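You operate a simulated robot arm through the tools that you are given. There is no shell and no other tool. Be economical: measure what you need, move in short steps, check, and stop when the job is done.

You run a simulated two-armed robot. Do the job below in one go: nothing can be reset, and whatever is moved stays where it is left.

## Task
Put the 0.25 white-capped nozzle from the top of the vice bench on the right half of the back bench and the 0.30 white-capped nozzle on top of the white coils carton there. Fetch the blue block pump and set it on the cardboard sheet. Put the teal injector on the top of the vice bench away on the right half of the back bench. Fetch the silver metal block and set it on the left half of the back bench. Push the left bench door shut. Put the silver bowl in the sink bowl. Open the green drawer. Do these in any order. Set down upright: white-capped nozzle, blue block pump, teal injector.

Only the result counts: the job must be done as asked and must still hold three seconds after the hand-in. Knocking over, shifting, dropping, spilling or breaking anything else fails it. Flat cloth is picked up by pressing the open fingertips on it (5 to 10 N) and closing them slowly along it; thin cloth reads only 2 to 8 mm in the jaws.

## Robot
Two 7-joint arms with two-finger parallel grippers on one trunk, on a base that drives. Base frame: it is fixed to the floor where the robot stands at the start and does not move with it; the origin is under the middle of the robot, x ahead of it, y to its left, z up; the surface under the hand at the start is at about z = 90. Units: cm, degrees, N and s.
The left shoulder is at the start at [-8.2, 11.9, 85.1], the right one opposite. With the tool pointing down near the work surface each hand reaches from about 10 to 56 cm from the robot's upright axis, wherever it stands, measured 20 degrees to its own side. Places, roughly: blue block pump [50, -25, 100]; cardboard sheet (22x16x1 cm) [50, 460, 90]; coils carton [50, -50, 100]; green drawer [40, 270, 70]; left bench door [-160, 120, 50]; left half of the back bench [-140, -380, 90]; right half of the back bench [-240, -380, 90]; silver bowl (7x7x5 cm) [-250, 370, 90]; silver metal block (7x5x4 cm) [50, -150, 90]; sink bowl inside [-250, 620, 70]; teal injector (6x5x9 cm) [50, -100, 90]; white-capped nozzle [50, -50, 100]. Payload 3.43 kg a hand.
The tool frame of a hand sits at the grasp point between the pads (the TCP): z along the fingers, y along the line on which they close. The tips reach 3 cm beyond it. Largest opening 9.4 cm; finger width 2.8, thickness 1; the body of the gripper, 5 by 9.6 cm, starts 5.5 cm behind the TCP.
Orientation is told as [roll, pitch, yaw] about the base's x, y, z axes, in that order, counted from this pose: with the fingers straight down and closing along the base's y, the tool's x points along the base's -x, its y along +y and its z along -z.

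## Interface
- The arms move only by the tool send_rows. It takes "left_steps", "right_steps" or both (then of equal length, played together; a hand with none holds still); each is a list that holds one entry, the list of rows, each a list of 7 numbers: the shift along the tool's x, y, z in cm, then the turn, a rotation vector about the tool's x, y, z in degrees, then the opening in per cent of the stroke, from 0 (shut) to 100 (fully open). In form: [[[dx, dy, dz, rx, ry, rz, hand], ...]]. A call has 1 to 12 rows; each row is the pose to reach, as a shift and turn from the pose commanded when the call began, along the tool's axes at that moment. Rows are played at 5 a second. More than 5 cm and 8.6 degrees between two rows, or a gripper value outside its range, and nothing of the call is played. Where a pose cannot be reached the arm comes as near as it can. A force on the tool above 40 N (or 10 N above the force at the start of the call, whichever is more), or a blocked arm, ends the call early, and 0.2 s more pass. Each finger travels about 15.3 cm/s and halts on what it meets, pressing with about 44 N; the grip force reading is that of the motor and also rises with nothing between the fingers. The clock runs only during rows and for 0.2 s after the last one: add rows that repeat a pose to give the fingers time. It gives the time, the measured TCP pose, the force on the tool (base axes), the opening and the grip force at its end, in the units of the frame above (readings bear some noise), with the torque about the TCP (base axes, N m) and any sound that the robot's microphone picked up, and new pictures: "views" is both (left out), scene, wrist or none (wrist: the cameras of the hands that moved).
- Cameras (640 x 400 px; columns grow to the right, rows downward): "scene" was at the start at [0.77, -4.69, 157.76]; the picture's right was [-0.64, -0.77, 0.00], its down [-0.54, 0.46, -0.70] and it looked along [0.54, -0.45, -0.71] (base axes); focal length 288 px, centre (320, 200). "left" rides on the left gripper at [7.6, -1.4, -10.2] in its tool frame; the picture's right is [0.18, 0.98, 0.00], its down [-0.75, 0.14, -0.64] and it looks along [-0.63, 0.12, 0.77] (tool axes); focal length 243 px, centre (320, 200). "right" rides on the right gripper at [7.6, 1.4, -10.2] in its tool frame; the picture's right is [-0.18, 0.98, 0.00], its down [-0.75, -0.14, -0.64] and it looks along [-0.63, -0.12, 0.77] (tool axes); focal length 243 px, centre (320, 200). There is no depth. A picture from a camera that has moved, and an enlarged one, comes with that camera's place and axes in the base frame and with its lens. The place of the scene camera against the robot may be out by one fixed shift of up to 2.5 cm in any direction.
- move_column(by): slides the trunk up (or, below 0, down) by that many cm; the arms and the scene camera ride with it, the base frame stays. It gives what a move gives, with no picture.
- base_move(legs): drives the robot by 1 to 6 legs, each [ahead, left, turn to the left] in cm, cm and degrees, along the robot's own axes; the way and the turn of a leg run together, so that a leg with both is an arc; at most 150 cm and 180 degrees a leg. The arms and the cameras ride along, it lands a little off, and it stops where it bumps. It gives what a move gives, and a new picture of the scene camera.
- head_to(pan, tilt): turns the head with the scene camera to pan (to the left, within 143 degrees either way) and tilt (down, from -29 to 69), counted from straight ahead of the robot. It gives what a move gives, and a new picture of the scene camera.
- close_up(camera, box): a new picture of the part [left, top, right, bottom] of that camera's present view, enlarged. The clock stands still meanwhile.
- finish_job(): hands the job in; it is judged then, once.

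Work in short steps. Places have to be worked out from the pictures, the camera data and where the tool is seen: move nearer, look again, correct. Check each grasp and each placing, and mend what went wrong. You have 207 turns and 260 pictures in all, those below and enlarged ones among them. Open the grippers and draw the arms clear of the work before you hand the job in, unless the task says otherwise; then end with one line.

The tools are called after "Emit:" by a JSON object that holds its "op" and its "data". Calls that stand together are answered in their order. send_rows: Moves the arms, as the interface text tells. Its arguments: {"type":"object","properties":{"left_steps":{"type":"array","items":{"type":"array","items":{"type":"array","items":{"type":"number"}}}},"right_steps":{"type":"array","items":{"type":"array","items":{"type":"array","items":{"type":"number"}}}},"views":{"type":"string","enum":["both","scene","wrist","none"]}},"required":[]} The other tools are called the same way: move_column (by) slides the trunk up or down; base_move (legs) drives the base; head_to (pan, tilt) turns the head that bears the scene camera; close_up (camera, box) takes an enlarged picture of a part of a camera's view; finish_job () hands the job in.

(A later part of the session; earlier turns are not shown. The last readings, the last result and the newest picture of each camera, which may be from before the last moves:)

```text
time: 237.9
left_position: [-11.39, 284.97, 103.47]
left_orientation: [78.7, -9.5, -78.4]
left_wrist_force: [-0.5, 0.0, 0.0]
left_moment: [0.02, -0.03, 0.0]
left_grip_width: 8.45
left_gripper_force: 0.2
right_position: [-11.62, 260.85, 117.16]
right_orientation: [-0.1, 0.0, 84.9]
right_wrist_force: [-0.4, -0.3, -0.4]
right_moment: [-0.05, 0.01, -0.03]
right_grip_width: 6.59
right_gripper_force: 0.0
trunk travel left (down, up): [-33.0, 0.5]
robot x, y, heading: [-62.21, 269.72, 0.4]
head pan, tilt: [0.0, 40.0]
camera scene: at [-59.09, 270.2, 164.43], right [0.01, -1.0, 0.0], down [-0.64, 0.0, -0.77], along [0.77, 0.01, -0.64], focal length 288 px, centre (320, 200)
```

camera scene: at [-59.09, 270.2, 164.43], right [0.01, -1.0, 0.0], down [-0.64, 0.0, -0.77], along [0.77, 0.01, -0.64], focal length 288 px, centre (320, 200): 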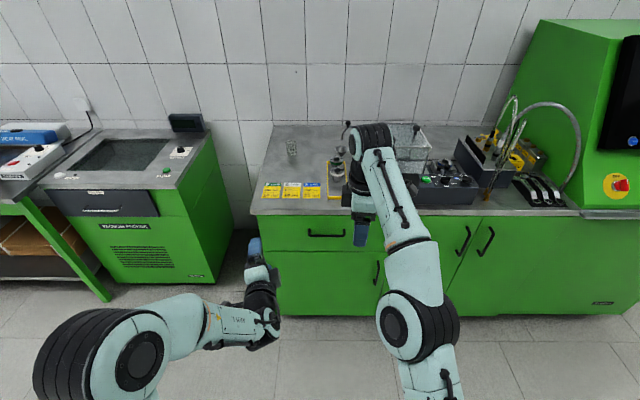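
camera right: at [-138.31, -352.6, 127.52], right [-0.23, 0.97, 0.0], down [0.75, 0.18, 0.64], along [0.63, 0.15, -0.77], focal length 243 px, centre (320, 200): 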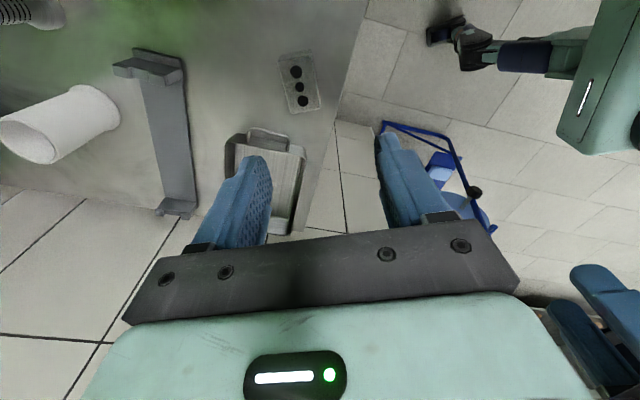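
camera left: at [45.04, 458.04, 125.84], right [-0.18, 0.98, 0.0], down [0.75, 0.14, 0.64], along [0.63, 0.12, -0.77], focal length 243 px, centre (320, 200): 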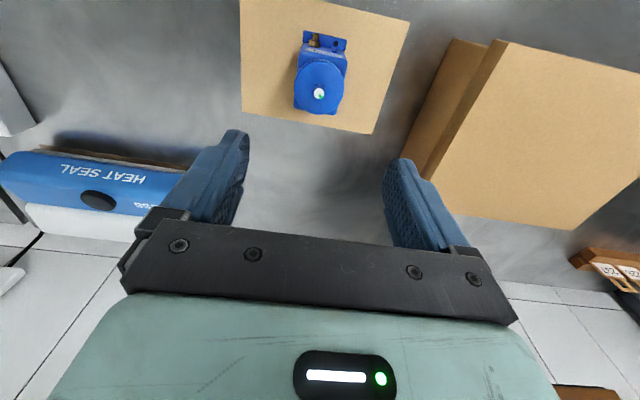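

Feasible. Finish the rotation, then strafe right 16.5 so the hand faces the handle, and drive ahead 15.

Emit:
{"op": "send_rows", "data": {"left_steps": [[[0, 0, 0, -4.9, -4.9, 4.9, 90], [0, 0, 0, -9.8, -9.8, 9.8, 90], [0, 0, 0, -10.4, -10.4, 10.4, 90]]], "views": "none"}}

Emit:
{"op": "base_move", "data": {"legs": [[0, -16.5, -0.4], [10, 0, 0]]}}

Emit:
{"op": "close_up", "data": {"camera": "left", "box": [0, 0, 640, 400]}}

```text
time: 238.7
left_position: [-11.33, 284.67, 103.77]
left_orientation: [84.0, -5.2, -83.5]
left_wrist_force: [0.3, -0.5, 0.4]
left_moment: [-0.03, 0.0, 0.0]
left_grip_width: 8.45
left_gripper_force: 0.1
left hand out of reach, approached as far as the arm can: row 1, 2, 3
right_position: [-11.55, 260.84, 117.09]
right_orientation: [0.0, -0.1, 84.9]
right_wrist_force: [0.5, -1.4, 0.2]
right_moment: [0.0, 0.0, 0.04]
right_grip_width: 6.55
right_gripper_force: 0.0
trunk travel left (down, up): [-33.0, 0.5]
robot x, y, heading: [-62.11, 270.22, 0.4]
head pan, tilt: [0.0, 40.0]
```

```text
time: 241.6
left_position: [-1.34, 267.65, 103.73]
left_orientation: [83.9, -5.3, -83.9]
left_wrist_force: [0.5, 0.6, -0.1]
left_moment: [-0.01, -0.01, 0.0]
left_grip_width: 8.45
left_gripper_force: 0.1
right_position: [-1.75, 243.82, 117.2]
right_orientation: [0.0, -0.1, 84.4]
right_wrist_force: [0.2, -1.2, 0.1]
right_moment: [0.0, 0.0, 0.0]
right_grip_width: 6.57
right_gripper_force: 0.1
trunk travel left (down, up): [-33.0, 0.5]
robot x, y, heading: [-52.17, 253.15, -0.0]
head pan, tilt: [0.0, 40.0]
camera scene: at [-49.19, 253.53, 164.4], right [0.0, -1.0, 0.0], down [-0.64, 0.0, -0.77], along [0.77, 0.0, -0.64], focal length 288 px, centre (320, 200)
```

scene: 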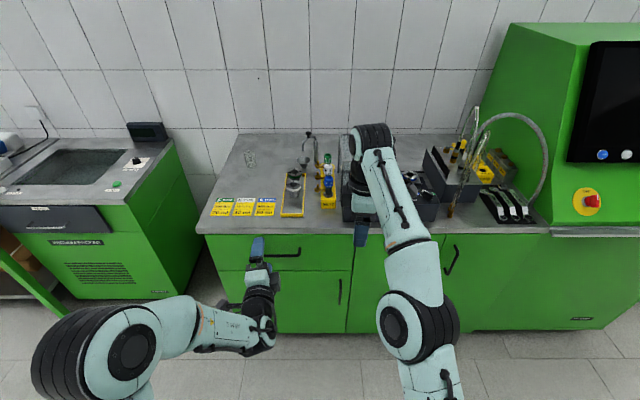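

```text
1.00 times, centred on (320, 200) of left (not enlarged: the box is as wide or as high as the picture)
camera zoom: at [-12.45, 274.1, 102.66], right [0.07, 0.28, 0.96], down [-0.54, -0.79, 0.28], along [0.84, -0.54, 0.1], focal length 243 px, centre (320, 200)
```

zoom: 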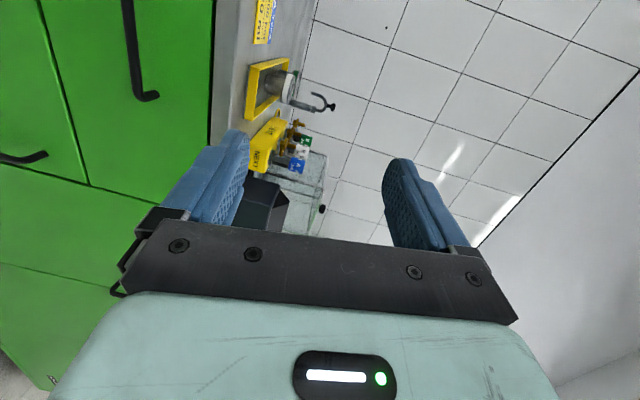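

Handle bar judged at x≈24, y≈261–276, z≈76. I retract the right hand and lower the trunk so the left hand comes to handle height.

Emit:
{"op": "send_rows", "data": {"right_steps": [[[0, 4.5, 0, 0, 0, 0, 70], [0, 9, 0, 0, 0, 0, 70], [0, 13.5, 0, 0, 0, 0, 70], [0, 18, 0, 0, 0, 0, 70]]], "views": "none"}}

Emit:
{"op": "move_column", "data": {"by": -25}}

Emit:
{"op": "close_up", "data": {"camera": "left", "box": [0, 0, 640, 400]}}

Emit:
{"op": "head_to", "data": {"pan": 15, "tilt": 40}}

```text
time: 242.6
left_position: [-1.3, 267.58, 103.72]
left_orientation: [84.1, -5.3, -83.9]
left_wrist_force: [1.0, 0.0, 0.2]
left_moment: [-0.02, 0.05, -0.01]
left_grip_width: 8.46
left_gripper_force: 0.1
right_position: [-19.73, 245.58, 117.14]
right_orientation: [-0.1, -0.1, 84.3]
right_wrist_force: [-0.4, 0.9, -0.6]
right_moment: [0.02, 0.04, -0.01]
right_grip_width: 6.58
right_gripper_force: 0.0
trunk travel left (down, up): [-33.0, 0.5]
robot x, y, heading: [-52.58, 253.08, -0.1]
head pan, tilt: [0.0, 40.0]
```

```text
time: 245.1
left_position: [-1.23, 267.71, 78.94]
left_orientation: [84.0, -5.3, -84.0]
left_wrist_force: [0.4, -0.2, -0.2]
left_moment: [0.0, -0.04, -0.02]
left_grip_width: 8.47
left_gripper_force: 0.0
right_position: [-19.59, 245.7, 92.16]
right_orientation: [-0.1, -0.1, 84.4]
right_wrist_force: [0.3, 0.3, -0.5]
right_moment: [0.01, 0.02, -0.02]
right_grip_width: 6.59
right_gripper_force: 0.1
trunk travel left (down, up): [-8.0, 25.5]
robot x, y, heading: [-52.32, 253.05, -0.1]
head pan, tilt: [0.0, 40.0]
```

```text
1.00 times, centred on (320, 200) of left (not enlarged: the box is as wide or as high as the picture)
camera zoom: at [-12.4, 274.08, 77.74], right [0.07, 0.28, 0.96], down [-0.54, -0.79, 0.28], along [0.84, -0.54, 0.1], focal length 243 px, centre (320, 200)
```

zoom: 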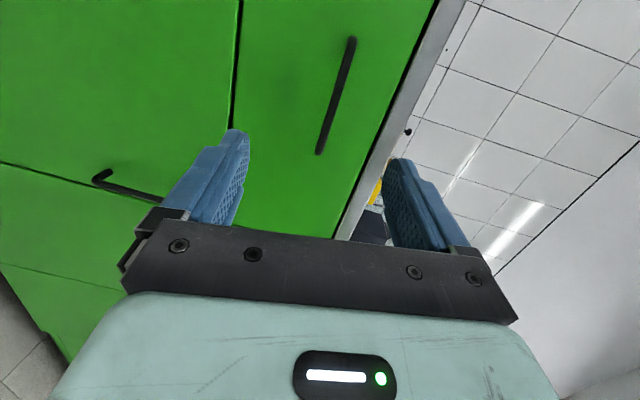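

```text
time: 245.9
left_position: [-1.21, 267.69, 78.65]
left_orientation: [84.0, -5.3, -84.0]
left_wrist_force: [-0.8, -0.3, 0.4]
left_moment: [-0.01, -0.03, -0.01]
left_grip_width: 8.48
left_gripper_force: 0.0
right_position: [-19.6, 245.64, 92.05]
right_orientation: [-0.1, -0.1, 84.3]
right_wrist_force: [-0.4, -0.4, -0.1]
right_moment: [0.0, 0.01, 0.01]
right_grip_width: 6.57
right_gripper_force: 0.0
trunk travel left (down, up): [-8.0, 25.5]
robot x, y, heading: [-52.39, 252.55, 0.0]
head pan, tilt: [15.0, 40.0]
camera scene: at [-46.59, 255.71, 138.49], right [0.26, -0.97, 0.0], down [-0.62, -0.16, -0.77], along [0.74, 0.2, -0.64], focal length 288 px, centre (320, 200)
```

scene: 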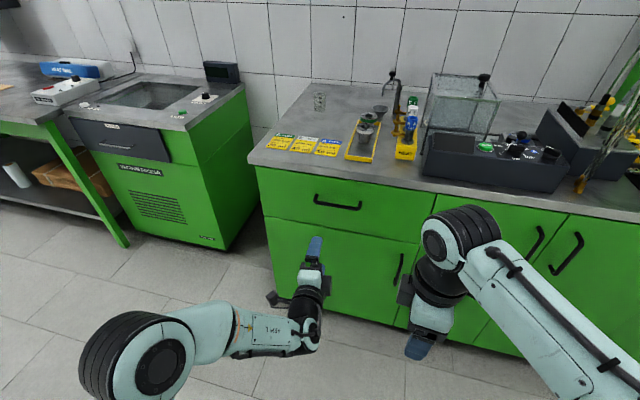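

Triangulating: handle bar at z≈79, x≈20, y≈262–275; the hand (z 78.7) is level with it. Drive ahead 13 cm and look.

Emit:
{"op": "base_move", "data": {"legs": [[13, 0, 0]]}}

Emit:
{"op": "close_up", "data": {"camera": "left", "box": [0, 0, 640, 400]}}

```text
time: 247.2
left_position: [11.72, 267.62, 78.78]
left_orientation: [84.0, -5.4, -83.9]
left_wrist_force: [-0.5, 0.0, 0.5]
left_moment: [0.02, 0.01, -0.01]
left_grip_width: 8.46
left_gripper_force: 0.1
right_position: [-6.77, 245.64, 92.16]
right_orientation: [0.1, -0.1, 84.4]
right_wrist_force: [0.4, 0.3, -0.6]
right_moment: [0.0, 0.04, -0.02]
right_grip_width: 6.57
right_gripper_force: 0.1
trunk travel left (down, up): [-8.0, 25.5]
robot x, y, heading: [-39.36, 253.17, -0.2]
head pan, tilt: [15.0, 40.0]
camera scene: at [-33.56, 255.69, 138.49], right [0.26, -0.97, 0.0], down [-0.62, -0.16, -0.77], along [0.74, 0.2, -0.64], focal length 288 px, centre (320, 200)
```

scene: 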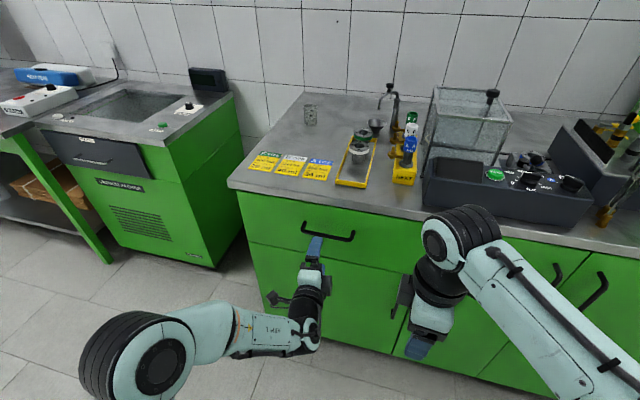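

```text
1.00 times, centred on (320, 200) of left (not enlarged: the box is as wide or as high as the picture)
camera zoom: at [0.59, 274.06, 77.69], right [0.07, 0.28, 0.96], down [-0.54, -0.79, 0.28], along [0.84, -0.54, 0.09], focal length 243 px, centre (320, 200)
```

zoom: 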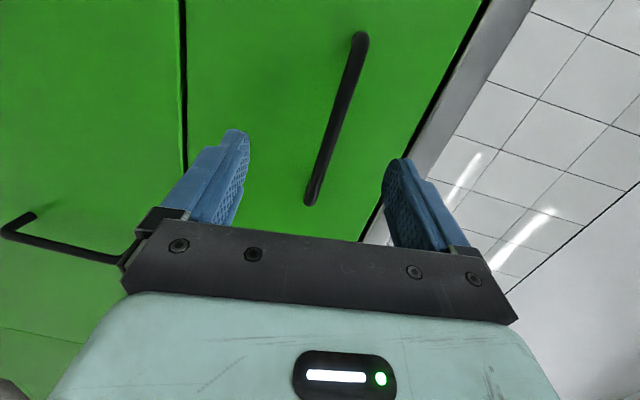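

Handle refined: x≈21.8, z≈79, y≈260–275. Drive ahead 8.6 and close the fingers on the bar.

Emit:
{"op": "base_move", "data": {"legs": [[8.6, 0, 0]]}}

Emit:
{"op": "send_rows", "data": {"left_steps": [[[0, 0, 0, 0, 0, 0, 60], [0, 0, 0, 0, 0, 0, 30], [0, 0, 0, 0, 0, 0, 0], [0, 0, 0, 0, 0, 0, 0], [0, 0, 0, 0, 0, 0, 0]]], "views": "wrist"}}

```text
time: 248.4
left_position: [19.93, 267.52, 78.69]
left_orientation: [84.1, -5.4, -83.9]
left_wrist_force: [-0.7, 0.4, 0.1]
left_moment: [-0.01, 0.0, 0.0]
left_grip_width: 8.46
left_gripper_force: 0.1
right_position: [1.63, 245.43, 92.14]
right_orientation: [0.0, 0.0, 84.3]
right_wrist_force: [-0.7, -0.5, 0.5]
right_moment: [0.0, 0.0, -0.01]
right_grip_width: 6.58
right_gripper_force: 0.1
trunk travel left (down, up): [-8.0, 25.5]
robot x, y, heading: [-30.4, 252.7, -0.4]
head pan, tilt: [15.0, 40.0]
stopped in leg 1: the force on the tool passed its limit at 76 N (the readings are from after the stop); the commanded pose is now the measured one
camera scene: at [-25.21, 255.66, 138.49], right [0.26, -0.97, 0.0], down [-0.62, -0.16, -0.77], along [0.74, 0.2, -0.64], focal length 288 px, centre (320, 200)
```

scene: 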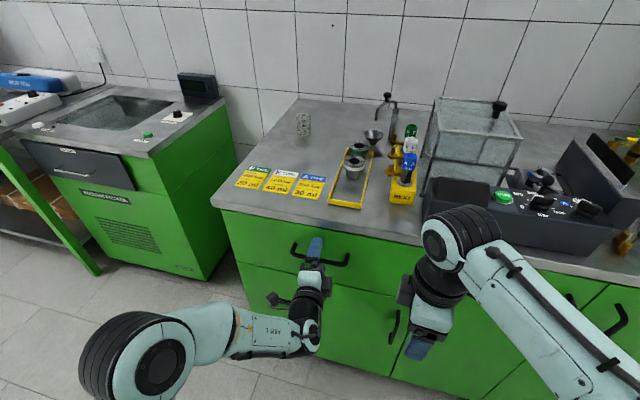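

```text
time: 249.6
left_position: [20.01, 267.47, 78.97]
left_orientation: [84.5, -5.3, -83.8]
left_wrist_force: [2.5, 3.0, 17.5]
left_moment: [1.19, 0.0, -0.26]
left_grip_width: 1.84
left_gripper_force: 44.9
right_position: [1.66, 245.58, 92.0]
right_orientation: [0.0, 0.1, 84.3]
right_wrist_force: [0.2, -0.7, 0.7]
right_moment: [-0.01, 0.02, 0.02]
right_grip_width: 6.58
right_gripper_force: 0.0
trunk travel left (down, up): [-8.0, 25.5]
robot x, y, heading: [-30.57, 252.92, -0.1]
head pan, tilt: [15.0, 40.0]
camera left: at [8.79, 273.98, 77.86], right [0.07, 0.28, 0.96], down [-0.54, -0.79, 0.27], along [0.84, -0.54, 0.1], focal length 243 px, centre (320, 200)
```

left: 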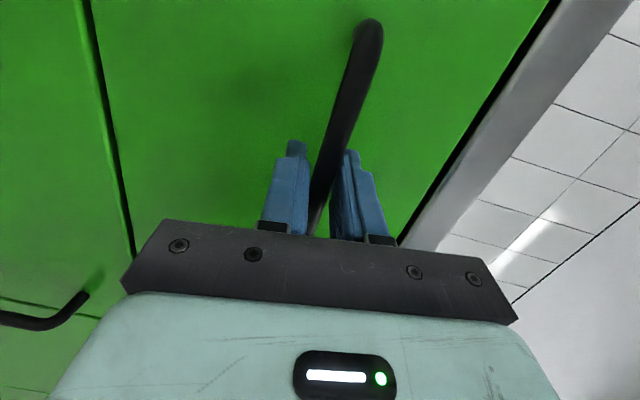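

The bar is gripped. Pull by backing off.

Emit:
{"op": "base_move", "data": {"legs": [[-12, 0, 0]]}}

```text
time: 250.8
left_position: [8.05, 267.44, 78.96]
left_orientation: [84.6, -5.3, -83.9]
left_wrist_force: [0.7, 2.6, 23.8]
left_moment: [1.07, -0.09, -0.1]
left_grip_width: 1.85
left_gripper_force: 45.4
right_position: [-10.3, 245.46, 92.23]
right_orientation: [-0.1, 0.1, 84.3]
right_wrist_force: [0.5, 0.8, 0.3]
right_moment: [0.0, -0.02, 0.01]
right_grip_width: 6.6
right_gripper_force: 0.1
trunk travel left (down, up): [-8.0, 25.5]
robot x, y, heading: [-42.82, 252.41, -0.0]
head pan, tilt: [15.0, 40.0]
camera scene: at [-37.33, 255.65, 138.5], right [0.26, -0.97, 0.0], down [-0.62, -0.16, -0.77], along [0.74, 0.2, -0.64], focal length 288 px, centre (320, 200)
```

scene: 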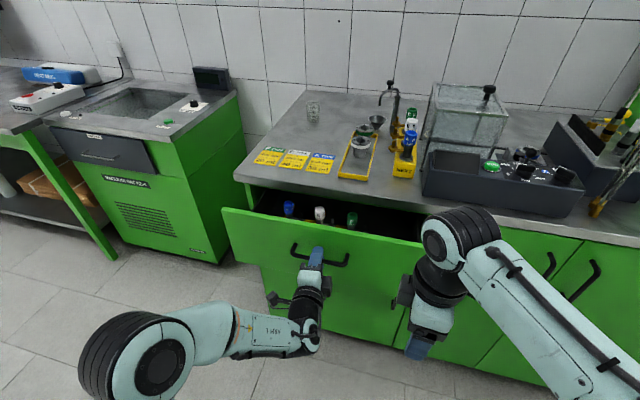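

The drawer opens smoothly (it holds injectors). Pull further.

Emit:
{"op": "base_move", "data": {"legs": [[-10, 0, 0], [-8, 0, 0]]}}

```text
time: 252.6
left_position: [-9.93, 267.36, 79.02]
left_orientation: [84.5, -5.3, -84.0]
left_wrist_force: [1.6, -2.3, 8.3]
left_moment: [1.07, -0.02, -0.09]
left_grip_width: 1.83
left_gripper_force: 45.1
right_position: [-28.19, 245.51, 92.14]
right_orientation: [0.0, 0.0, 84.3]
right_wrist_force: [0.0, 0.3, 0.4]
right_moment: [0.01, -0.01, -0.01]
right_grip_width: 6.6
right_gripper_force: 0.1
trunk travel left (down, up): [-8.0, 25.5]
robot x, y, heading: [-61.07, 253.3, 0.0]
head pan, tilt: [15.0, 40.0]
camera scene: at [-55.19, 255.68, 138.5], right [0.26, -0.97, 0.0], down [-0.62, -0.16, -0.77], along [0.74, 0.2, -0.64], focal length 288 px, centre (320, 200)
```

scene: 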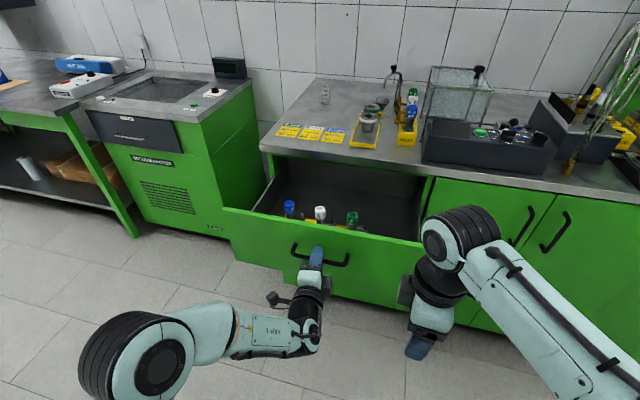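

30 cm open; a little more to be sure.

Emit:
{"op": "base_move", "data": {"legs": [[-6, 0, 0]]}}

```text
time: 253.6
left_position: [-15.87, 267.62, 78.92]
left_orientation: [84.5, -5.4, -83.9]
left_wrist_force: [-0.3, -0.6, 3.7]
left_moment: [1.06, -0.01, -0.11]
left_grip_width: 1.58
left_gripper_force: 44.9
right_position: [-34.08, 245.55, 92.13]
right_orientation: [0.0, 0.0, 84.2]
right_wrist_force: [-0.3, 0.2, 0.1]
right_moment: [0.01, 0.02, 0.0]
right_grip_width: 6.58
right_gripper_force: 0.1
trunk travel left (down, up): [-8.0, 25.5]
robot x, y, heading: [-66.42, 253.19, -0.1]
head pan, tilt: [15.0, 40.0]
camera scene: at [-61.13, 255.74, 138.49], right [0.26, -0.97, 0.0], down [-0.62, -0.16, -0.77], along [0.74, 0.2, -0.64], focal length 288 px, centre (320, 200)
```

scene: 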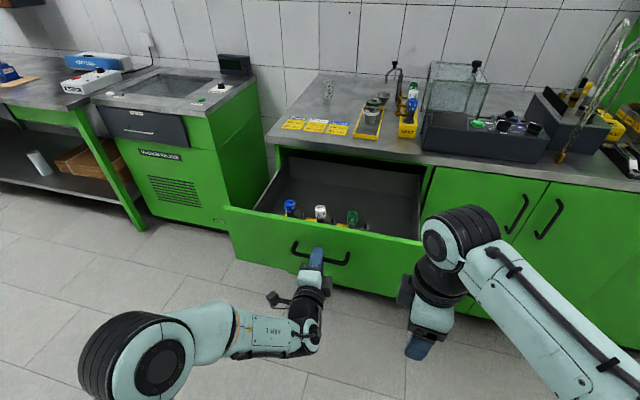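

Drawer is wide open. Release the handle and back away.

Emit:
{"op": "send_rows", "data": {"left_steps": [[[0, 0, 0, 0, 0, 0, 30], [0, 0, 0, 0, 0, 0, 60], [0, 0, 0, 0, 0, 0, 80], [0, 0, 0, 0, 0, 0, 80]]], "views": "none"}}

Emit:
{"op": "base_move", "data": {"legs": [[-20, 0, 0]]}}

```text
time: 254.6
left_position: [-15.87, 267.46, 79.05]
left_orientation: [84.5, -5.3, -84.0]
left_wrist_force: [-0.5, -0.4, 0.2]
left_moment: [-0.01, 0.0, 0.02]
left_grip_width: 7.54
left_gripper_force: 0.0
right_position: [-34.14, 245.61, 92.01]
right_orientation: [-0.1, 0.0, 84.3]
right_wrist_force: [0.9, -0.6, 0.0]
right_moment: [0.0, 0.04, 0.0]
right_grip_width: 6.58
right_gripper_force: 0.1
trunk travel left (down, up): [-8.0, 25.5]
robot x, y, heading: [-66.61, 252.68, -0.1]
head pan, tilt: [15.0, 40.0]
```

```text
time: 256.2
left_position: [-35.93, 267.57, 78.89]
left_orientation: [84.4, -5.3, -84.1]
left_wrist_force: [-0.4, -0.4, 0.2]
left_moment: [-0.01, 0.0, -0.01]
left_grip_width: 7.53
left_gripper_force: 0.0
right_position: [-54.22, 245.62, 92.12]
right_orientation: [-0.1, -0.1, 84.2]
right_wrist_force: [0.0, 0.6, 0.3]
right_moment: [0.02, -0.02, 0.0]
right_grip_width: 6.58
right_gripper_force: 0.1
trunk travel left (down, up): [-8.0, 25.5]
robot x, y, heading: [-86.95, 253.2, -0.1]
head pan, tilt: [15.0, 40.0]
camera scene: at [-81.22, 255.84, 138.49], right [0.25, -0.97, 0.0], down [-0.62, -0.16, -0.77], along [0.74, 0.2, -0.64], focal length 288 px, centre (320, 200)
```

scene: 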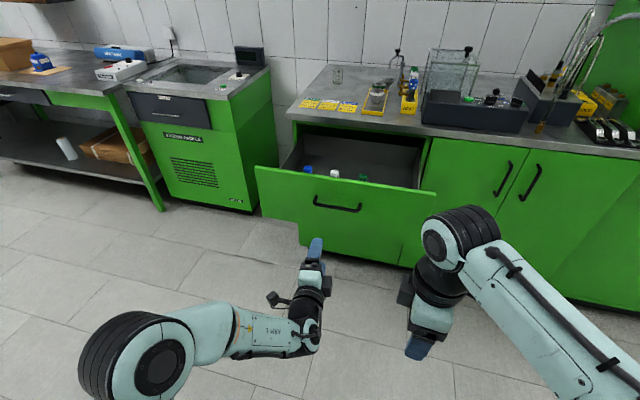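

Drawer done. Next the left bench door: the left hand already points forward. I drive down the aisle, close the fist, and turn right (clockwise) so the hand approaches the door from its outer side.

Emit:
{"op": "base_move", "data": {"legs": [[0, -145, 0], [10, -8, 0], [0, 0, -106], [0, 0, -106]]}}

Emit:
{"op": "send_rows", "data": {"left_steps": [[[0, 0, 0, 0, 0, 0, 40], [0, 0, 0, 0, 0, 0, 0], [0, 0, 0, 0, 0, 0, 0]]], "views": "none"}}

Emit:
{"op": "head_to", "data": {"pan": 20, "tilt": 40}}

```text
time: 279.1
left_position: [-127.47, 115.12, 79.09]
left_orientation: [84.5, -5.3, 62.5]
left_wrist_force: [0.0, 0.3, -0.1]
left_moment: [0.01, 0.02, 0.0]
left_grip_width: 7.5
left_gripper_force: 0.0
right_position: [-100.12, 123.51, 92.15]
right_orientation: [0.1, 0.0, -129.2]
right_wrist_force: [-0.1, -0.5, 0.2]
right_moment: [-0.01, 0.01, -0.01]
right_grip_width: 6.55
right_gripper_force: 0.1
trunk travel left (down, up): [-8.0, 25.5]
robot x, y, heading: [-76.97, 99.14, 146.1]
head pan, tilt: [15.0, 40.0]
camera scene: at [-84.85, 101.59, 138.49], right [0.32, 0.95, 0.0], down [0.61, -0.21, -0.77], along [-0.73, 0.25, -0.64], focal length 288 px, centre (320, 200)
```

scene: 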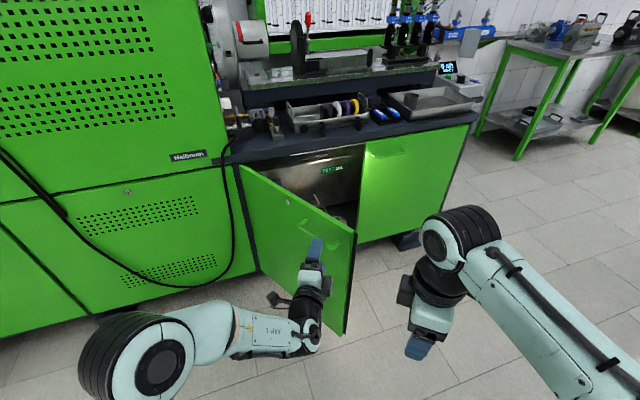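

```text
time: 279.9
left_position: [-127.31, 115.21, 79.01]
left_orientation: [84.5, -5.4, 62.5]
left_wrist_force: [-1.2, 1.0, 0.1]
left_moment: [-0.01, -0.02, 0.01]
left_grip_width: 0.02
left_gripper_force: 32.4
right_position: [-100.06, 123.37, 92.04]
right_orientation: [0.1, 0.0, -129.2]
right_wrist_force: [0.1, 0.0, -0.7]
right_moment: [0.02, -0.01, 0.04]
right_grip_width: 6.6
right_gripper_force: 0.1
trunk travel left (down, up): [-8.0, 25.5]
robot x, y, heading: [-77.34, 99.35, 146.4]
head pan, tilt: [15.0, 40.0]
```

```text
time: 280.5
left_position: [-127.39, 115.3, 79.08]
left_orientation: [84.5, -5.4, 62.5]
left_wrist_force: [-0.5, -0.2, -0.2]
left_moment: [0.0, -0.03, 0.01]
left_grip_width: 0.0
left_gripper_force: 33.0
right_position: [-100.11, 123.34, 92.08]
right_orientation: [0.2, 0.0, -129.2]
right_wrist_force: [-0.1, 0.8, 0.6]
right_moment: [0.02, -0.01, 0.0]
right_grip_width: 6.57
right_gripper_force: 0.0
trunk travel left (down, up): [-8.0, 25.5]
robot x, y, heading: [-77.33, 99.63, 146.4]
head pan, tilt: [20.0, 40.0]
camera scene: at [-85.05, 100.89, 138.49], right [0.24, 0.97, 0.0], down [0.62, -0.15, -0.77], along [-0.74, 0.18, -0.64], focal length 288 px, centre (320, 200)
```

scene: 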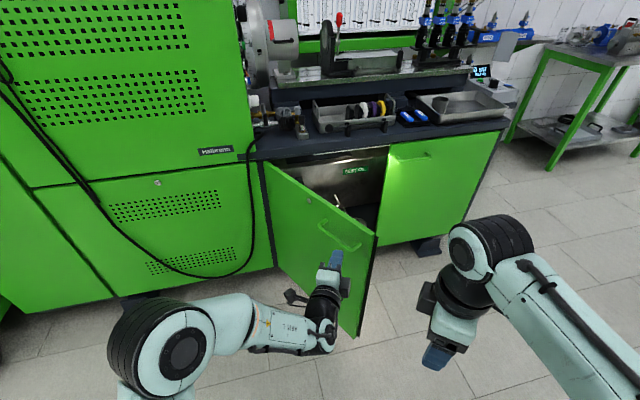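

The door is open with its handle near z≈70. I lower the hand to z≈62 and push with base motion along heading ~146.

Emit:
{"op": "move_column", "data": {"by": -7.5}}

Emit:
{"op": "send_rows", "data": {"left_steps": [[[0, -3, 0, 0, 0, 0, 0], [0, -6, 0, 0, 0, 0, 0], [0, -9, 0, 0, 0, 0, 0]]], "views": "none"}}

Emit:
{"op": "base_move", "data": {"legs": [[24, 0, 0]]}}

```text
time: 281.6
left_position: [-127.48, 115.16, 71.44]
left_orientation: [84.5, -5.3, 62.5]
left_wrist_force: [0.2, 0.1, -0.6]
left_moment: [-0.01, -0.01, -0.01]
left_grip_width: 0.0
left_gripper_force: 32.8
right_position: [-100.14, 123.42, 84.58]
right_orientation: [0.1, -0.1, -129.2]
right_wrist_force: [-0.7, 0.0, -0.2]
right_moment: [0.04, 0.02, 0.04]
right_grip_width: 6.57
right_gripper_force: 0.0
trunk travel left (down, up): [-0.5, 33.0]
robot x, y, heading: [-77.43, 99.15, 146.2]
head pan, tilt: [20.0, 40.0]
```

```text
time: 282.4
left_position: [-126.35, 115.48, 62.57]
left_orientation: [84.4, -5.4, 62.5]
left_wrist_force: [0.3, 0.4, -0.3]
left_moment: [0.02, -0.01, 0.0]
left_grip_width: 0.0
left_gripper_force: 32.7
right_position: [-100.27, 123.37, 84.51]
right_orientation: [0.1, 0.0, -129.1]
right_wrist_force: [-0.1, 0.9, -0.2]
right_moment: [-0.03, -0.02, 0.01]
right_grip_width: 6.59
right_gripper_force: 0.1
trunk travel left (down, up): [-0.5, 33.0]
robot x, y, heading: [-76.97, 99.04, 146.3]
head pan, tilt: [20.0, 40.0]
```

```text
time: 284.2
left_position: [-145.75, 128.64, 62.44]
left_orientation: [84.4, -5.3, 62.5]
left_wrist_force: [0.4, 0.3, 0.2]
left_moment: [0.01, -0.01, -0.04]
left_grip_width: 0.02
left_gripper_force: 32.9
right_position: [-119.71, 136.52, 84.58]
right_orientation: [0.0, -0.1, -129.3]
right_wrist_force: [-0.6, 0.7, 0.1]
right_moment: [0.0, 0.0, -0.03]
right_grip_width: 6.61
right_gripper_force: 0.0
trunk travel left (down, up): [-0.5, 33.0]
robot x, y, heading: [-96.99, 112.26, 146.2]
head pan, tilt: [20.0, 40.0]
camera scene: at [-106.46, 115.19, 131.15], right [0.24, 0.97, 0.0], down [0.62, -0.15, -0.77], along [-0.74, 0.18, -0.64], focal length 288 px, centre (320, 200)
```

scene: 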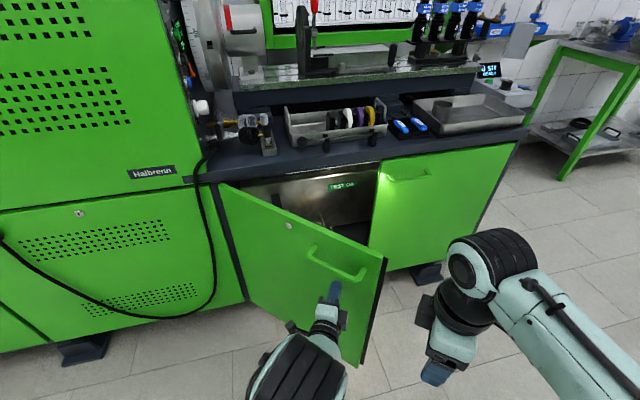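

Just about at the door face. Push on.

Emit:
{"op": "base_move", "data": {"legs": [[14, 0, 0]]}}

```text
time: 285.5
left_position: [-157.28, 136.36, 62.58]
left_orientation: [84.5, -5.4, 62.3]
left_wrist_force: [-1.1, 0.2, -0.8]
left_moment: [0.0, 0.02, -0.01]
left_grip_width: 0.0
left_gripper_force: 33.0
right_position: [-131.18, 144.33, 84.62]
right_orientation: [0.1, 0.0, -129.2]
right_wrist_force: [0.6, 0.6, -0.4]
right_moment: [0.04, 0.0, 0.02]
right_grip_width: 6.57
right_gripper_force: 0.1
trunk travel left (down, up): [-0.5, 33.0]
robot x, y, heading: [-108.13, 120.08, 146.0]
head pan, tilt: [20.0, 40.0]
camera scene: at [-118.04, 122.93, 131.15], right [0.24, 0.97, 0.0], down [0.62, -0.15, -0.77], along [-0.74, 0.18, -0.64], focal length 288 px, centre (320, 200)
```

scene: 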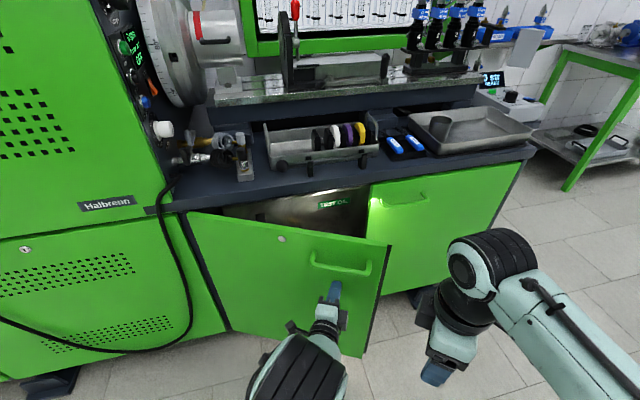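

The door is swinging shut. Continue.

Emit:
{"op": "base_move", "data": {"legs": [[14, 0, 0]]}}

```text
time: 286.9
left_position: [-168.93, 144.0, 62.53]
left_orientation: [84.5, -5.3, 62.5]
left_wrist_force: [0.5, 1.4, -0.4]
left_moment: [0.04, 0.03, 0.05]
left_grip_width: 0.02
left_gripper_force: 32.9
right_position: [-142.83, 151.97, 84.54]
right_orientation: [0.1, 0.0, -129.3]
right_wrist_force: [1.0, 0.8, 0.0]
right_moment: [-0.01, -0.05, 0.01]
right_grip_width: 6.57
right_gripper_force: 0.1
trunk travel left (down, up): [-0.5, 33.0]
robot x, y, heading: [-119.66, 127.78, 146.3]
head pan, tilt: [20.0, 40.0]
camera scene: at [-129.56, 130.6, 131.15], right [0.24, 0.97, 0.0], down [0.62, -0.15, -0.77], along [-0.74, 0.18, -0.64], focal length 288 px, centre (320, 200)
```

scene: 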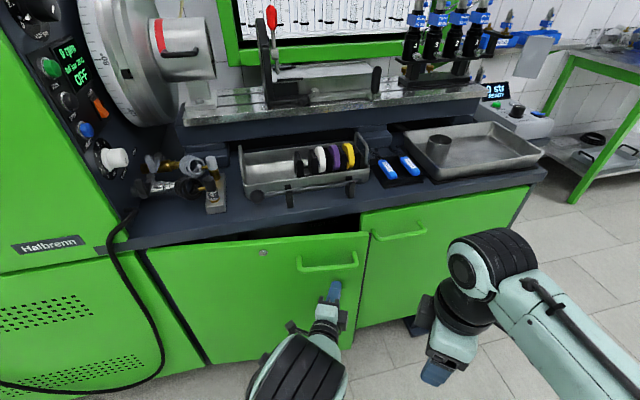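

Almost shut; small push more.

Emit:
{"op": "base_move", "data": {"legs": [[8, 0, 0]]}}

```text
time: 287.9
left_position: [-175.6, 148.45, 62.67]
left_orientation: [84.6, -5.3, 62.5]
left_wrist_force: [0.1, -0.4, 0.3]
left_moment: [-0.03, -0.04, -0.01]
left_grip_width: 0.0
left_gripper_force: 33.1
right_position: [-149.5, 156.38, 84.56]
right_orientation: [0.1, 0.0, -129.2]
right_wrist_force: [-0.1, 0.3, 0.6]
right_moment: [-0.03, -0.03, 0.01]
right_grip_width: 6.56
right_gripper_force: 0.2
trunk travel left (down, up): [-0.5, 33.0]
robot x, y, heading: [-126.48, 132.26, 146.3]
head pan, tilt: [20.0, 40.0]
camera scene: at [-136.26, 135.05, 131.15], right [0.24, 0.97, 0.0], down [0.62, -0.15, -0.77], along [-0.74, 0.18, -0.64], focal length 288 px, centre (320, 200)
```

scene: 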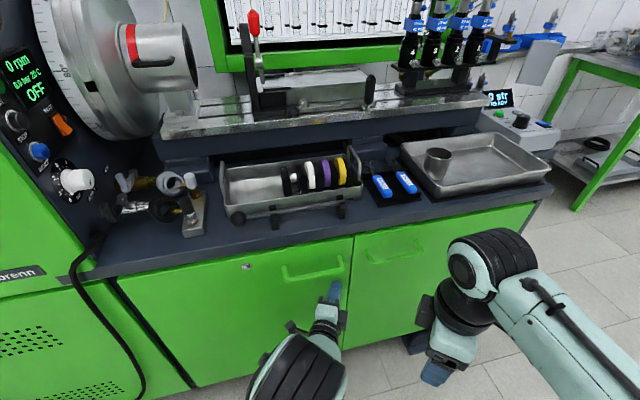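

Emit:
{"op": "base_move", "data": {"legs": [[4, 0, 0]]}}

```text
time: 288.7
left_position: [-176.24, 148.95, 62.83]
left_orientation: [84.8, -5.4, 62.7]
left_wrist_force: [16.4, -8.6, 7.6]
left_moment: [0.05, 0.36, 0.25]
left_grip_width: 0.0
left_gripper_force: 33.3
right_position: [-150.45, 157.03, 84.65]
right_orientation: [-0.2, -0.1, -129.2]
right_wrist_force: [0.1, -0.2, -0.5]
right_moment: [-0.01, 0.01, 0.02]
right_grip_width: 6.59
right_gripper_force: 0.1
trunk travel left (down, up): [-0.5, 33.0]
robot x, y, heading: [-127.3, 133.07, 146.4]
head pan, tilt: [20.0, 40.0]
stopped in leg 1: the force on the tool passed its limit at 113 N (the readings are from after the stop); the commanded pose is now the measured one
camera scene: at [-137.04, 135.6, 131.16], right [0.23, 0.97, 0.0], down [0.62, -0.15, -0.77], along [-0.75, 0.18, -0.64], focal length 288 px, centre (320, 200)
```

scene: 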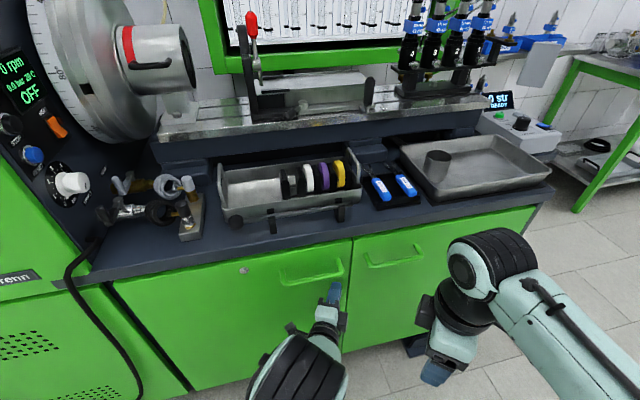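

The door is against its stop. Back off and verify it stays shut.

Emit:
{"op": "base_move", "data": {"legs": [[-30, 0, 0]]}}

Emit:
{"op": "close_up", "data": {"camera": "scene", "box": [140, 140, 460, 340]}}

```text
time: 290.8
left_position: [-151.47, 132.31, 62.64]
left_orientation: [84.5, -5.4, 62.5]
left_wrist_force: [-1.0, -0.7, 0.1]
left_moment: [0.0, 0.04, 0.02]
left_grip_width: 0.0
left_gripper_force: 33.0
right_position: [-125.69, 140.41, 84.63]
right_orientation: [0.0, 0.0, -129.1]
right_wrist_force: [-0.8, -0.1, -0.3]
right_moment: [-0.02, 0.01, -0.01]
right_grip_width: 6.58
right_gripper_force: 0.1
trunk travel left (down, up): [-0.5, 33.0]
robot x, y, heading: [-102.74, 116.15, 146.2]
head pan, tilt: [20.0, 40.0]
camera scene: at [-112.33, 119.14, 131.15], right [0.24, 0.97, 0.0], down [0.62, -0.15, -0.77], along [-0.74, 0.18, -0.64], focal length 288 px, centre (320, 200)
```

scene: 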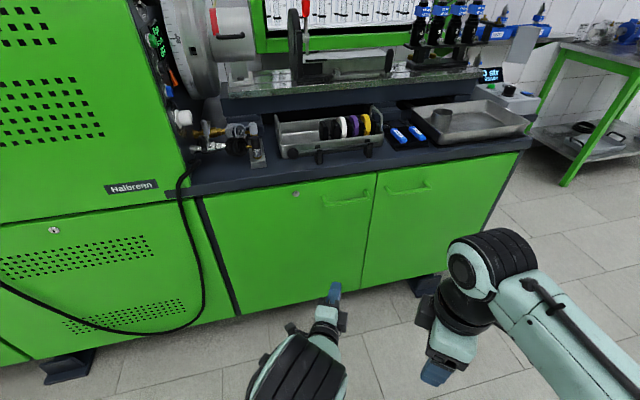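

```text
2.00 times, centred on (300, 240) of scene
camera zoom: at [-112.33, 119.14, 131.15], right [0.24, 0.97, 0.0], down [0.62, -0.15, -0.77], along [-0.74, 0.18, -0.64], focal length 577 px, centre (360, 120)
```

zoom: 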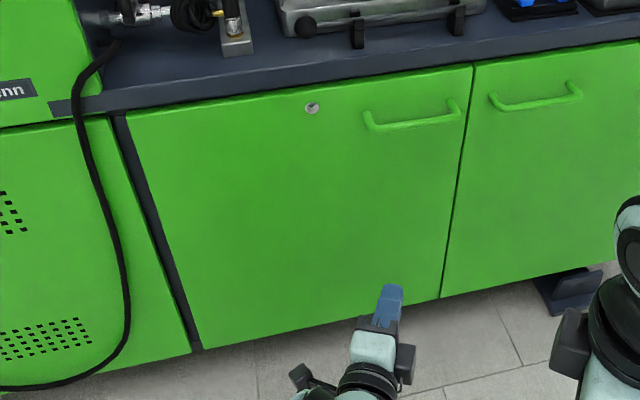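

Door is flush shut. Raise the trunk and turn the left hand back to pointing down.

Emit:
{"op": "move_column", "data": {"by": 33}}

Emit:
{"op": "send_rows", "data": {"left_steps": [[[0, 1, -1, 4.9, 4.9, -4.9, 20], [0, 2, -2, 9.8, 9.8, -9.8, 40], [0, 3, -3, 14.7, 14.7, -14.7, 60], [0, 4, -4, 19.6, 19.6, -19.6, 60], [0, 5, -5, 24.5, 24.5, -24.5, 60], [0, 6, -6, 29.4, 29.4, -29.4, 60], [0, 7, -7, 34.3, 34.3, -34.3, 60], [0, 8, -8, 39.2, 39.2, -39.2, 60], [0, 9, -9, 44.1, 44.1, -44.1, 60], [0, 10, -10, 49, 49, -49, 60], [0, 12, -11, 53.9, 53.9, -53.9, 60], [0, 14, -12, 58.8, 58.8, -58.8, 60]]], "views": "none"}}

Emit:
{"op": "base_move", "data": {"legs": [[0, 0, -56], [140, 10, 0], [110, 20, 0]]}}

```text
time: 294.0
left_position: [-151.32, 132.34, 95.45]
left_orientation: [84.6, -5.3, 62.5]
left_wrist_force: [-0.2, 0.1, -0.4]
left_moment: [0.0, -0.03, 0.02]
left_grip_width: 0.0
left_gripper_force: 33.1
right_position: [-125.62, 140.44, 117.52]
right_orientation: [0.0, 0.0, -129.2]
right_wrist_force: [0.4, 0.0, 0.3]
right_moment: [0.0, 0.04, 0.0]
right_grip_width: 6.55
right_gripper_force: 0.0
trunk travel left (down, up): [-33.5, 0.0]
robot x, y, heading: [-102.62, 116.25, 146.4]
head pan, tilt: [20.0, 40.0]
```

```text
time: 296.6
left_position: [-142.64, 126.18, 110.59]
left_orientation: [5.0, -5.2, 141.5]
left_wrist_force: [0.8, 0.2, 0.1]
left_moment: [-0.01, -0.01, -0.01]
left_grip_width: 5.68
left_gripper_force: 0.0
right_position: [-125.67, 140.51, 117.59]
right_orientation: [-0.1, 0.0, -129.2]
right_wrist_force: [-0.2, 0.3, 0.9]
right_moment: [0.02, -0.03, -0.02]
right_grip_width: 6.58
right_gripper_force: 0.0
trunk travel left (down, up): [-33.5, 0.0]
robot x, y, heading: [-102.76, 116.36, 146.3]
head pan, tilt: [20.0, 40.0]
```

```text
time: 311.5
left_position: [-147.82, 405.46, 110.58]
left_orientation: [5.1, -5.1, 86.0]
left_wrist_force: [-0.4, -0.1, -1.1]
left_moment: [0.03, 0.03, 0.03]
left_grip_width: 5.63
left_gripper_force: 0.1
right_position: [-126.57, 399.57, 117.62]
right_orientation: [-0.1, -0.1, 175.2]
right_wrist_force: [0.4, 0.5, -0.7]
right_moment: [0.02, 0.04, -0.01]
right_grip_width: 6.6
right_gripper_force: 0.0
trunk travel left (down, up): [-33.5, 0.0]
robot x, y, heading: [-133.33, 366.8, 90.5]
head pan, tilt: [20.0, 40.0]
camera scene: at [-137.43, 370.97, 164.85], right [0.94, 0.35, 0.0], down [0.23, -0.6, -0.77], along [-0.27, 0.72, -0.64], focal length 288 px, centre (320, 200)
```

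scene: 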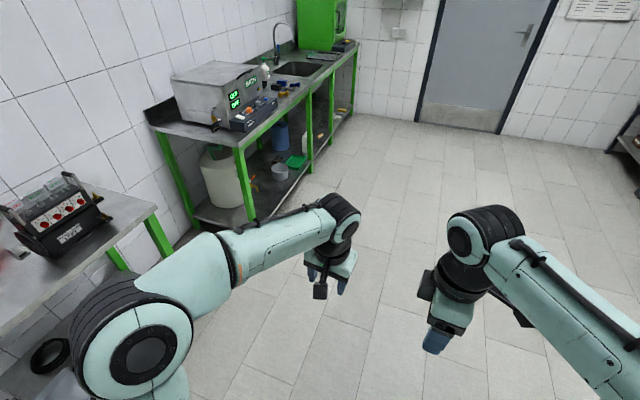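

Turn left to face the bowl's table.

Emit:
{"op": "base_move", "data": {"legs": [[0, 0, 89.5]]}}

Emit:
{"op": "head_to", "data": {"pan": 0, "tilt": 40}}

```text
time: 315.7
left_position: [-172.16, 352.96, 110.56]
left_orientation: [5.1, -5.1, 175.5]
left_wrist_force: [0.5, 0.7, 0.2]
left_moment: [0.01, -0.04, -0.03]
left_grip_width: 5.63
left_gripper_force: 0.2
right_position: [-165.99, 374.27, 117.58]
right_orientation: [0.0, 0.1, -95.5]
right_wrist_force: [0.5, -0.4, 0.0]
right_moment: [-0.02, -0.03, 0.0]
right_grip_width: 6.56
right_gripper_force: 0.0
trunk travel left (down, up): [-33.5, 0.0]
robot x, y, heading: [-133.38, 367.07, -180.1]
head pan, tilt: [20.0, 40.0]
camera scene: at [-137.98, 364.6, 164.86], right [-0.34, 0.94, 0.0], down [0.6, 0.22, -0.77], along [-0.72, -0.26, -0.64], focal length 288 px, centre (320, 200)
```

scene: 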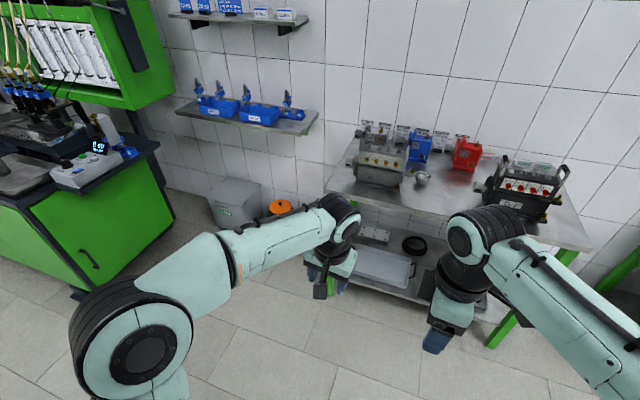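

```text
time: 316.5
left_position: [-172.15, 353.04, 110.59]
left_orientation: [5.1, -5.2, 175.4]
left_wrist_force: [0.9, 0.3, 0.8]
left_moment: [-0.03, 0.0, 0.01]
left_grip_width: 5.63
left_gripper_force: 0.1
right_position: [-166.04, 374.25, 117.62]
right_orientation: [0.0, 0.0, -95.4]
right_wrist_force: [-0.3, 0.2, -0.7]
right_moment: [0.03, -0.02, 0.02]
right_grip_width: 6.55
right_gripper_force: 0.1
trunk travel left (down, up): [-33.5, 0.0]
robot x, y, heading: [-133.5, 367.02, -179.9]
head pan, tilt: [0.0, 40.0]
camera scene: at [-138.49, 367.49, 164.86], right [0.0, 1.0, 0.0], down [0.64, 0.0, -0.77], along [-0.77, 0.0, -0.64], focal length 288 px, centre (320, 200)
```

scene: 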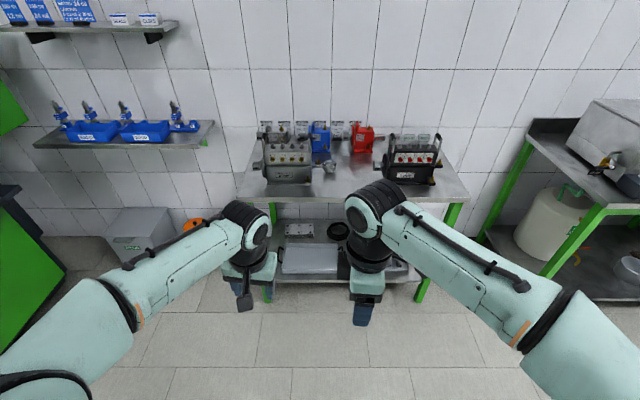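

The silver bowl is at about (-253.5,371.7) between two analysers. I raise/retract the left hand, then drive in.

Emit:
{"op": "send_rows", "data": {"left_steps": [[[4, 0, -2, 0, 0, 0, 60], [8, 0, -4, 0, 0, 0, 60], [12, 0, -6, 0, 0, 0, 60], [16, 0, -8, 0, 0, 0, 60]]], "views": "none"}}

Emit:
{"op": "base_move", "data": {"legs": [[60, 10, 0]]}}

Emit:
{"op": "close_up", "data": {"camera": "right", "box": [0, 0, 640, 400]}}

```text
time: 317.5
left_position: [-155.36, 352.39, 117.05]
left_orientation: [5.2, -5.3, 175.5]
left_wrist_force: [-0.8, 0.0, -0.1]
left_moment: [0.02, 0.01, 0.0]
left_grip_width: 5.64
left_gripper_force: 0.0
right_position: [-165.85, 374.23, 117.69]
right_orientation: [0.1, 0.2, -95.4]
right_wrist_force: [-0.5, -0.7, -0.1]
right_moment: [0.02, 0.02, 0.01]
right_grip_width: 6.57
right_gripper_force: 0.1
trunk travel left (down, up): [-33.5, 0.0]
robot x, y, heading: [-133.2, 366.76, -179.9]
head pan, tilt: [0.0, 40.0]
```

```text
time: 320.9
left_position: [-215.09, 342.08, 116.96]
left_orientation: [5.0, -5.2, 175.7]
left_wrist_force: [-0.4, 1.1, -0.2]
left_moment: [-0.01, 0.0, 0.02]
left_grip_width: 5.61
left_gripper_force: 0.1
right_position: [-225.65, 363.91, 117.55]
right_orientation: [-0.1, 0.0, -95.1]
right_wrist_force: [-0.4, -1.1, 0.5]
right_moment: [-0.01, 0.03, -0.04]
right_grip_width: 6.58
right_gripper_force: 0.1
trunk travel left (down, up): [-33.5, 0.0]
robot x, y, heading: [-193.36, 356.92, -179.6]
head pan, tilt: [0.0, 40.0]
camera scene: at [-198.15, 357.3, 164.85], right [-0.01, 1.0, 0.0], down [0.64, 0.01, -0.77], along [-0.77, -0.01, -0.64], focal length 288 px, centre (320, 200)
```

scene: 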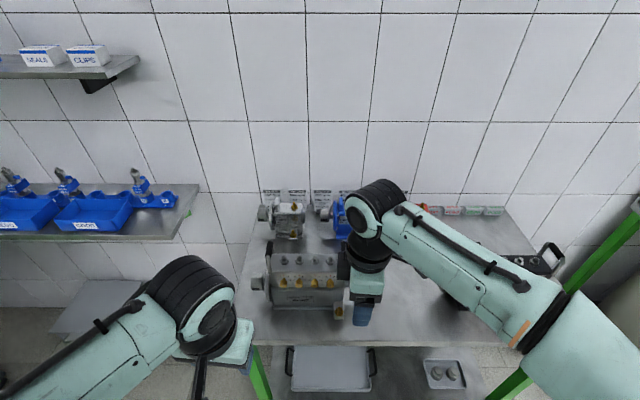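

```text
1.00 times, centred on (320, 200) of right (not enlarged: the box is as wide or as high as the picture)
camera zoom: at [-223.54, 371.37, 127.91], right [0.96, -0.27, 0.0], down [-0.21, -0.74, 0.64], along [-0.17, -0.62, -0.77], focal length 243 px, centre (320, 200)
```

zoom: 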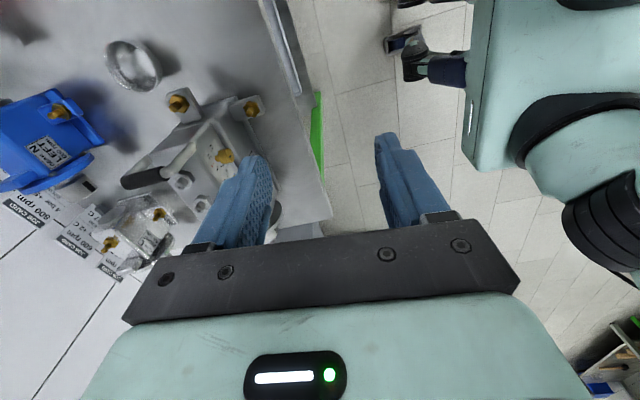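

Bowl is at about (-248,371.3), close to the left analyser's knobs. Drive 6 cm closer and bring the right hand above it for a better look.

Emit:
{"op": "base_move", "data": {"legs": [[6, 0, 0]]}}

Emit:
{"op": "send_rows", "data": {"right_steps": [[[3, -3, 0, 0, 0, 0, 80], [6.6, -5, 0, 0, 0, 0, 90], [6.6, -9.5, 0, 0, 0, 0, 100], [6.6, -13.5, 0, 0, 0, 0, 100], [6.6, -17, 0, 0, 0, 0, 100]]], "views": "wrist"}}

Emit:
{"op": "close_up", "data": {"camera": "scene", "box": [220, 190, 460, 350]}}

```text
time: 321.9
left_position: [-220.73, 341.97, 117.01]
left_orientation: [5.1, -5.2, 175.7]
left_wrist_force: [-0.3, 0.6, -0.4]
left_moment: [-0.02, 0.02, 0.01]
left_grip_width: 5.64
left_gripper_force: 0.0
right_position: [-231.52, 363.85, 117.5]
right_orientation: [0.1, 0.0, -95.0]
right_wrist_force: [-1.1, 0.7, 0.1]
right_moment: [0.0, -0.01, 0.03]
right_grip_width: 6.57
right_gripper_force: 0.1
trunk travel left (down, up): [-33.5, 0.0]
robot x, y, heading: [-198.91, 356.77, -179.6]
head pan, tilt: [0.0, 40.0]
camera scene: at [-203.9, 357.25, 164.82], right [-0.01, 1.0, 0.0], down [0.64, 0.01, -0.77], along [-0.77, -0.01, -0.64], focal length 288 px, centre (320, 200)
```

scene: 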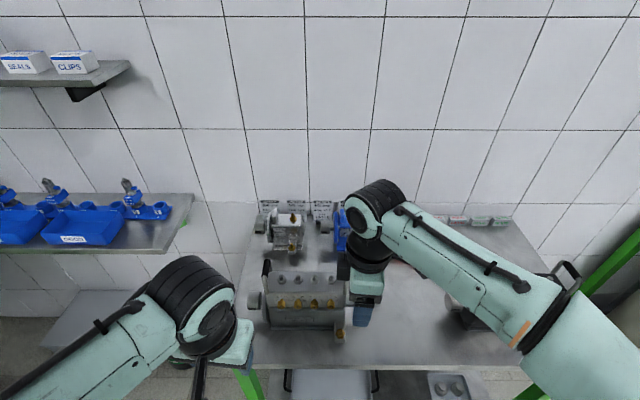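

```text
time: 323.1
left_position: [-221.2, 341.94, 117.03]
left_orientation: [5.1, -5.1, 175.7]
left_wrist_force: [-0.7, 0.2, -0.4]
left_moment: [0.0, 0.0, 0.01]
left_grip_width: 5.63
left_gripper_force: 0.1
right_position: [-248.0, 371.76, 117.59]
right_orientation: [0.1, 0.0, -95.0]
right_wrist_force: [-0.5, -0.5, 0.5]
right_moment: [0.02, 0.01, -0.03]
right_grip_width: 9.38
right_gripper_force: 0.1
trunk travel left (down, up): [-33.5, 0.0]
robot x, y, heading: [-198.78, 356.81, -179.4]
head pan, tilt: [0.0, 40.0]
camera right: at [-245.9, 379.31, 127.88], right [0.96, -0.27, 0.0], down [-0.21, -0.74, 0.64], along [-0.17, -0.62, -0.77], focal length 243 px, centre (320, 200)
```

right: 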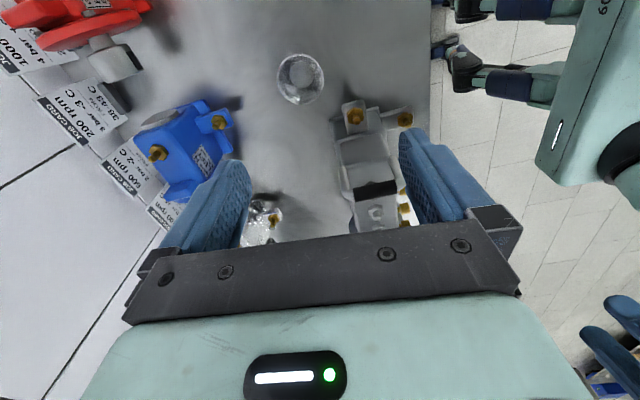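

```text
2.50 times, centred on (340, 270) of scene
camera zoom: at [-204.21, 357.21, 164.86], right [-0.01, 1.0, 0.0], down [0.64, 0.01, -0.77], along [-0.77, -0.01, -0.64], focal length 721 px, centre (270, 25)
```

zoom: 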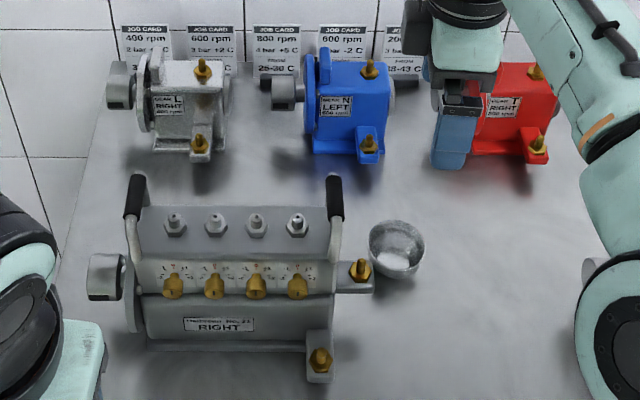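

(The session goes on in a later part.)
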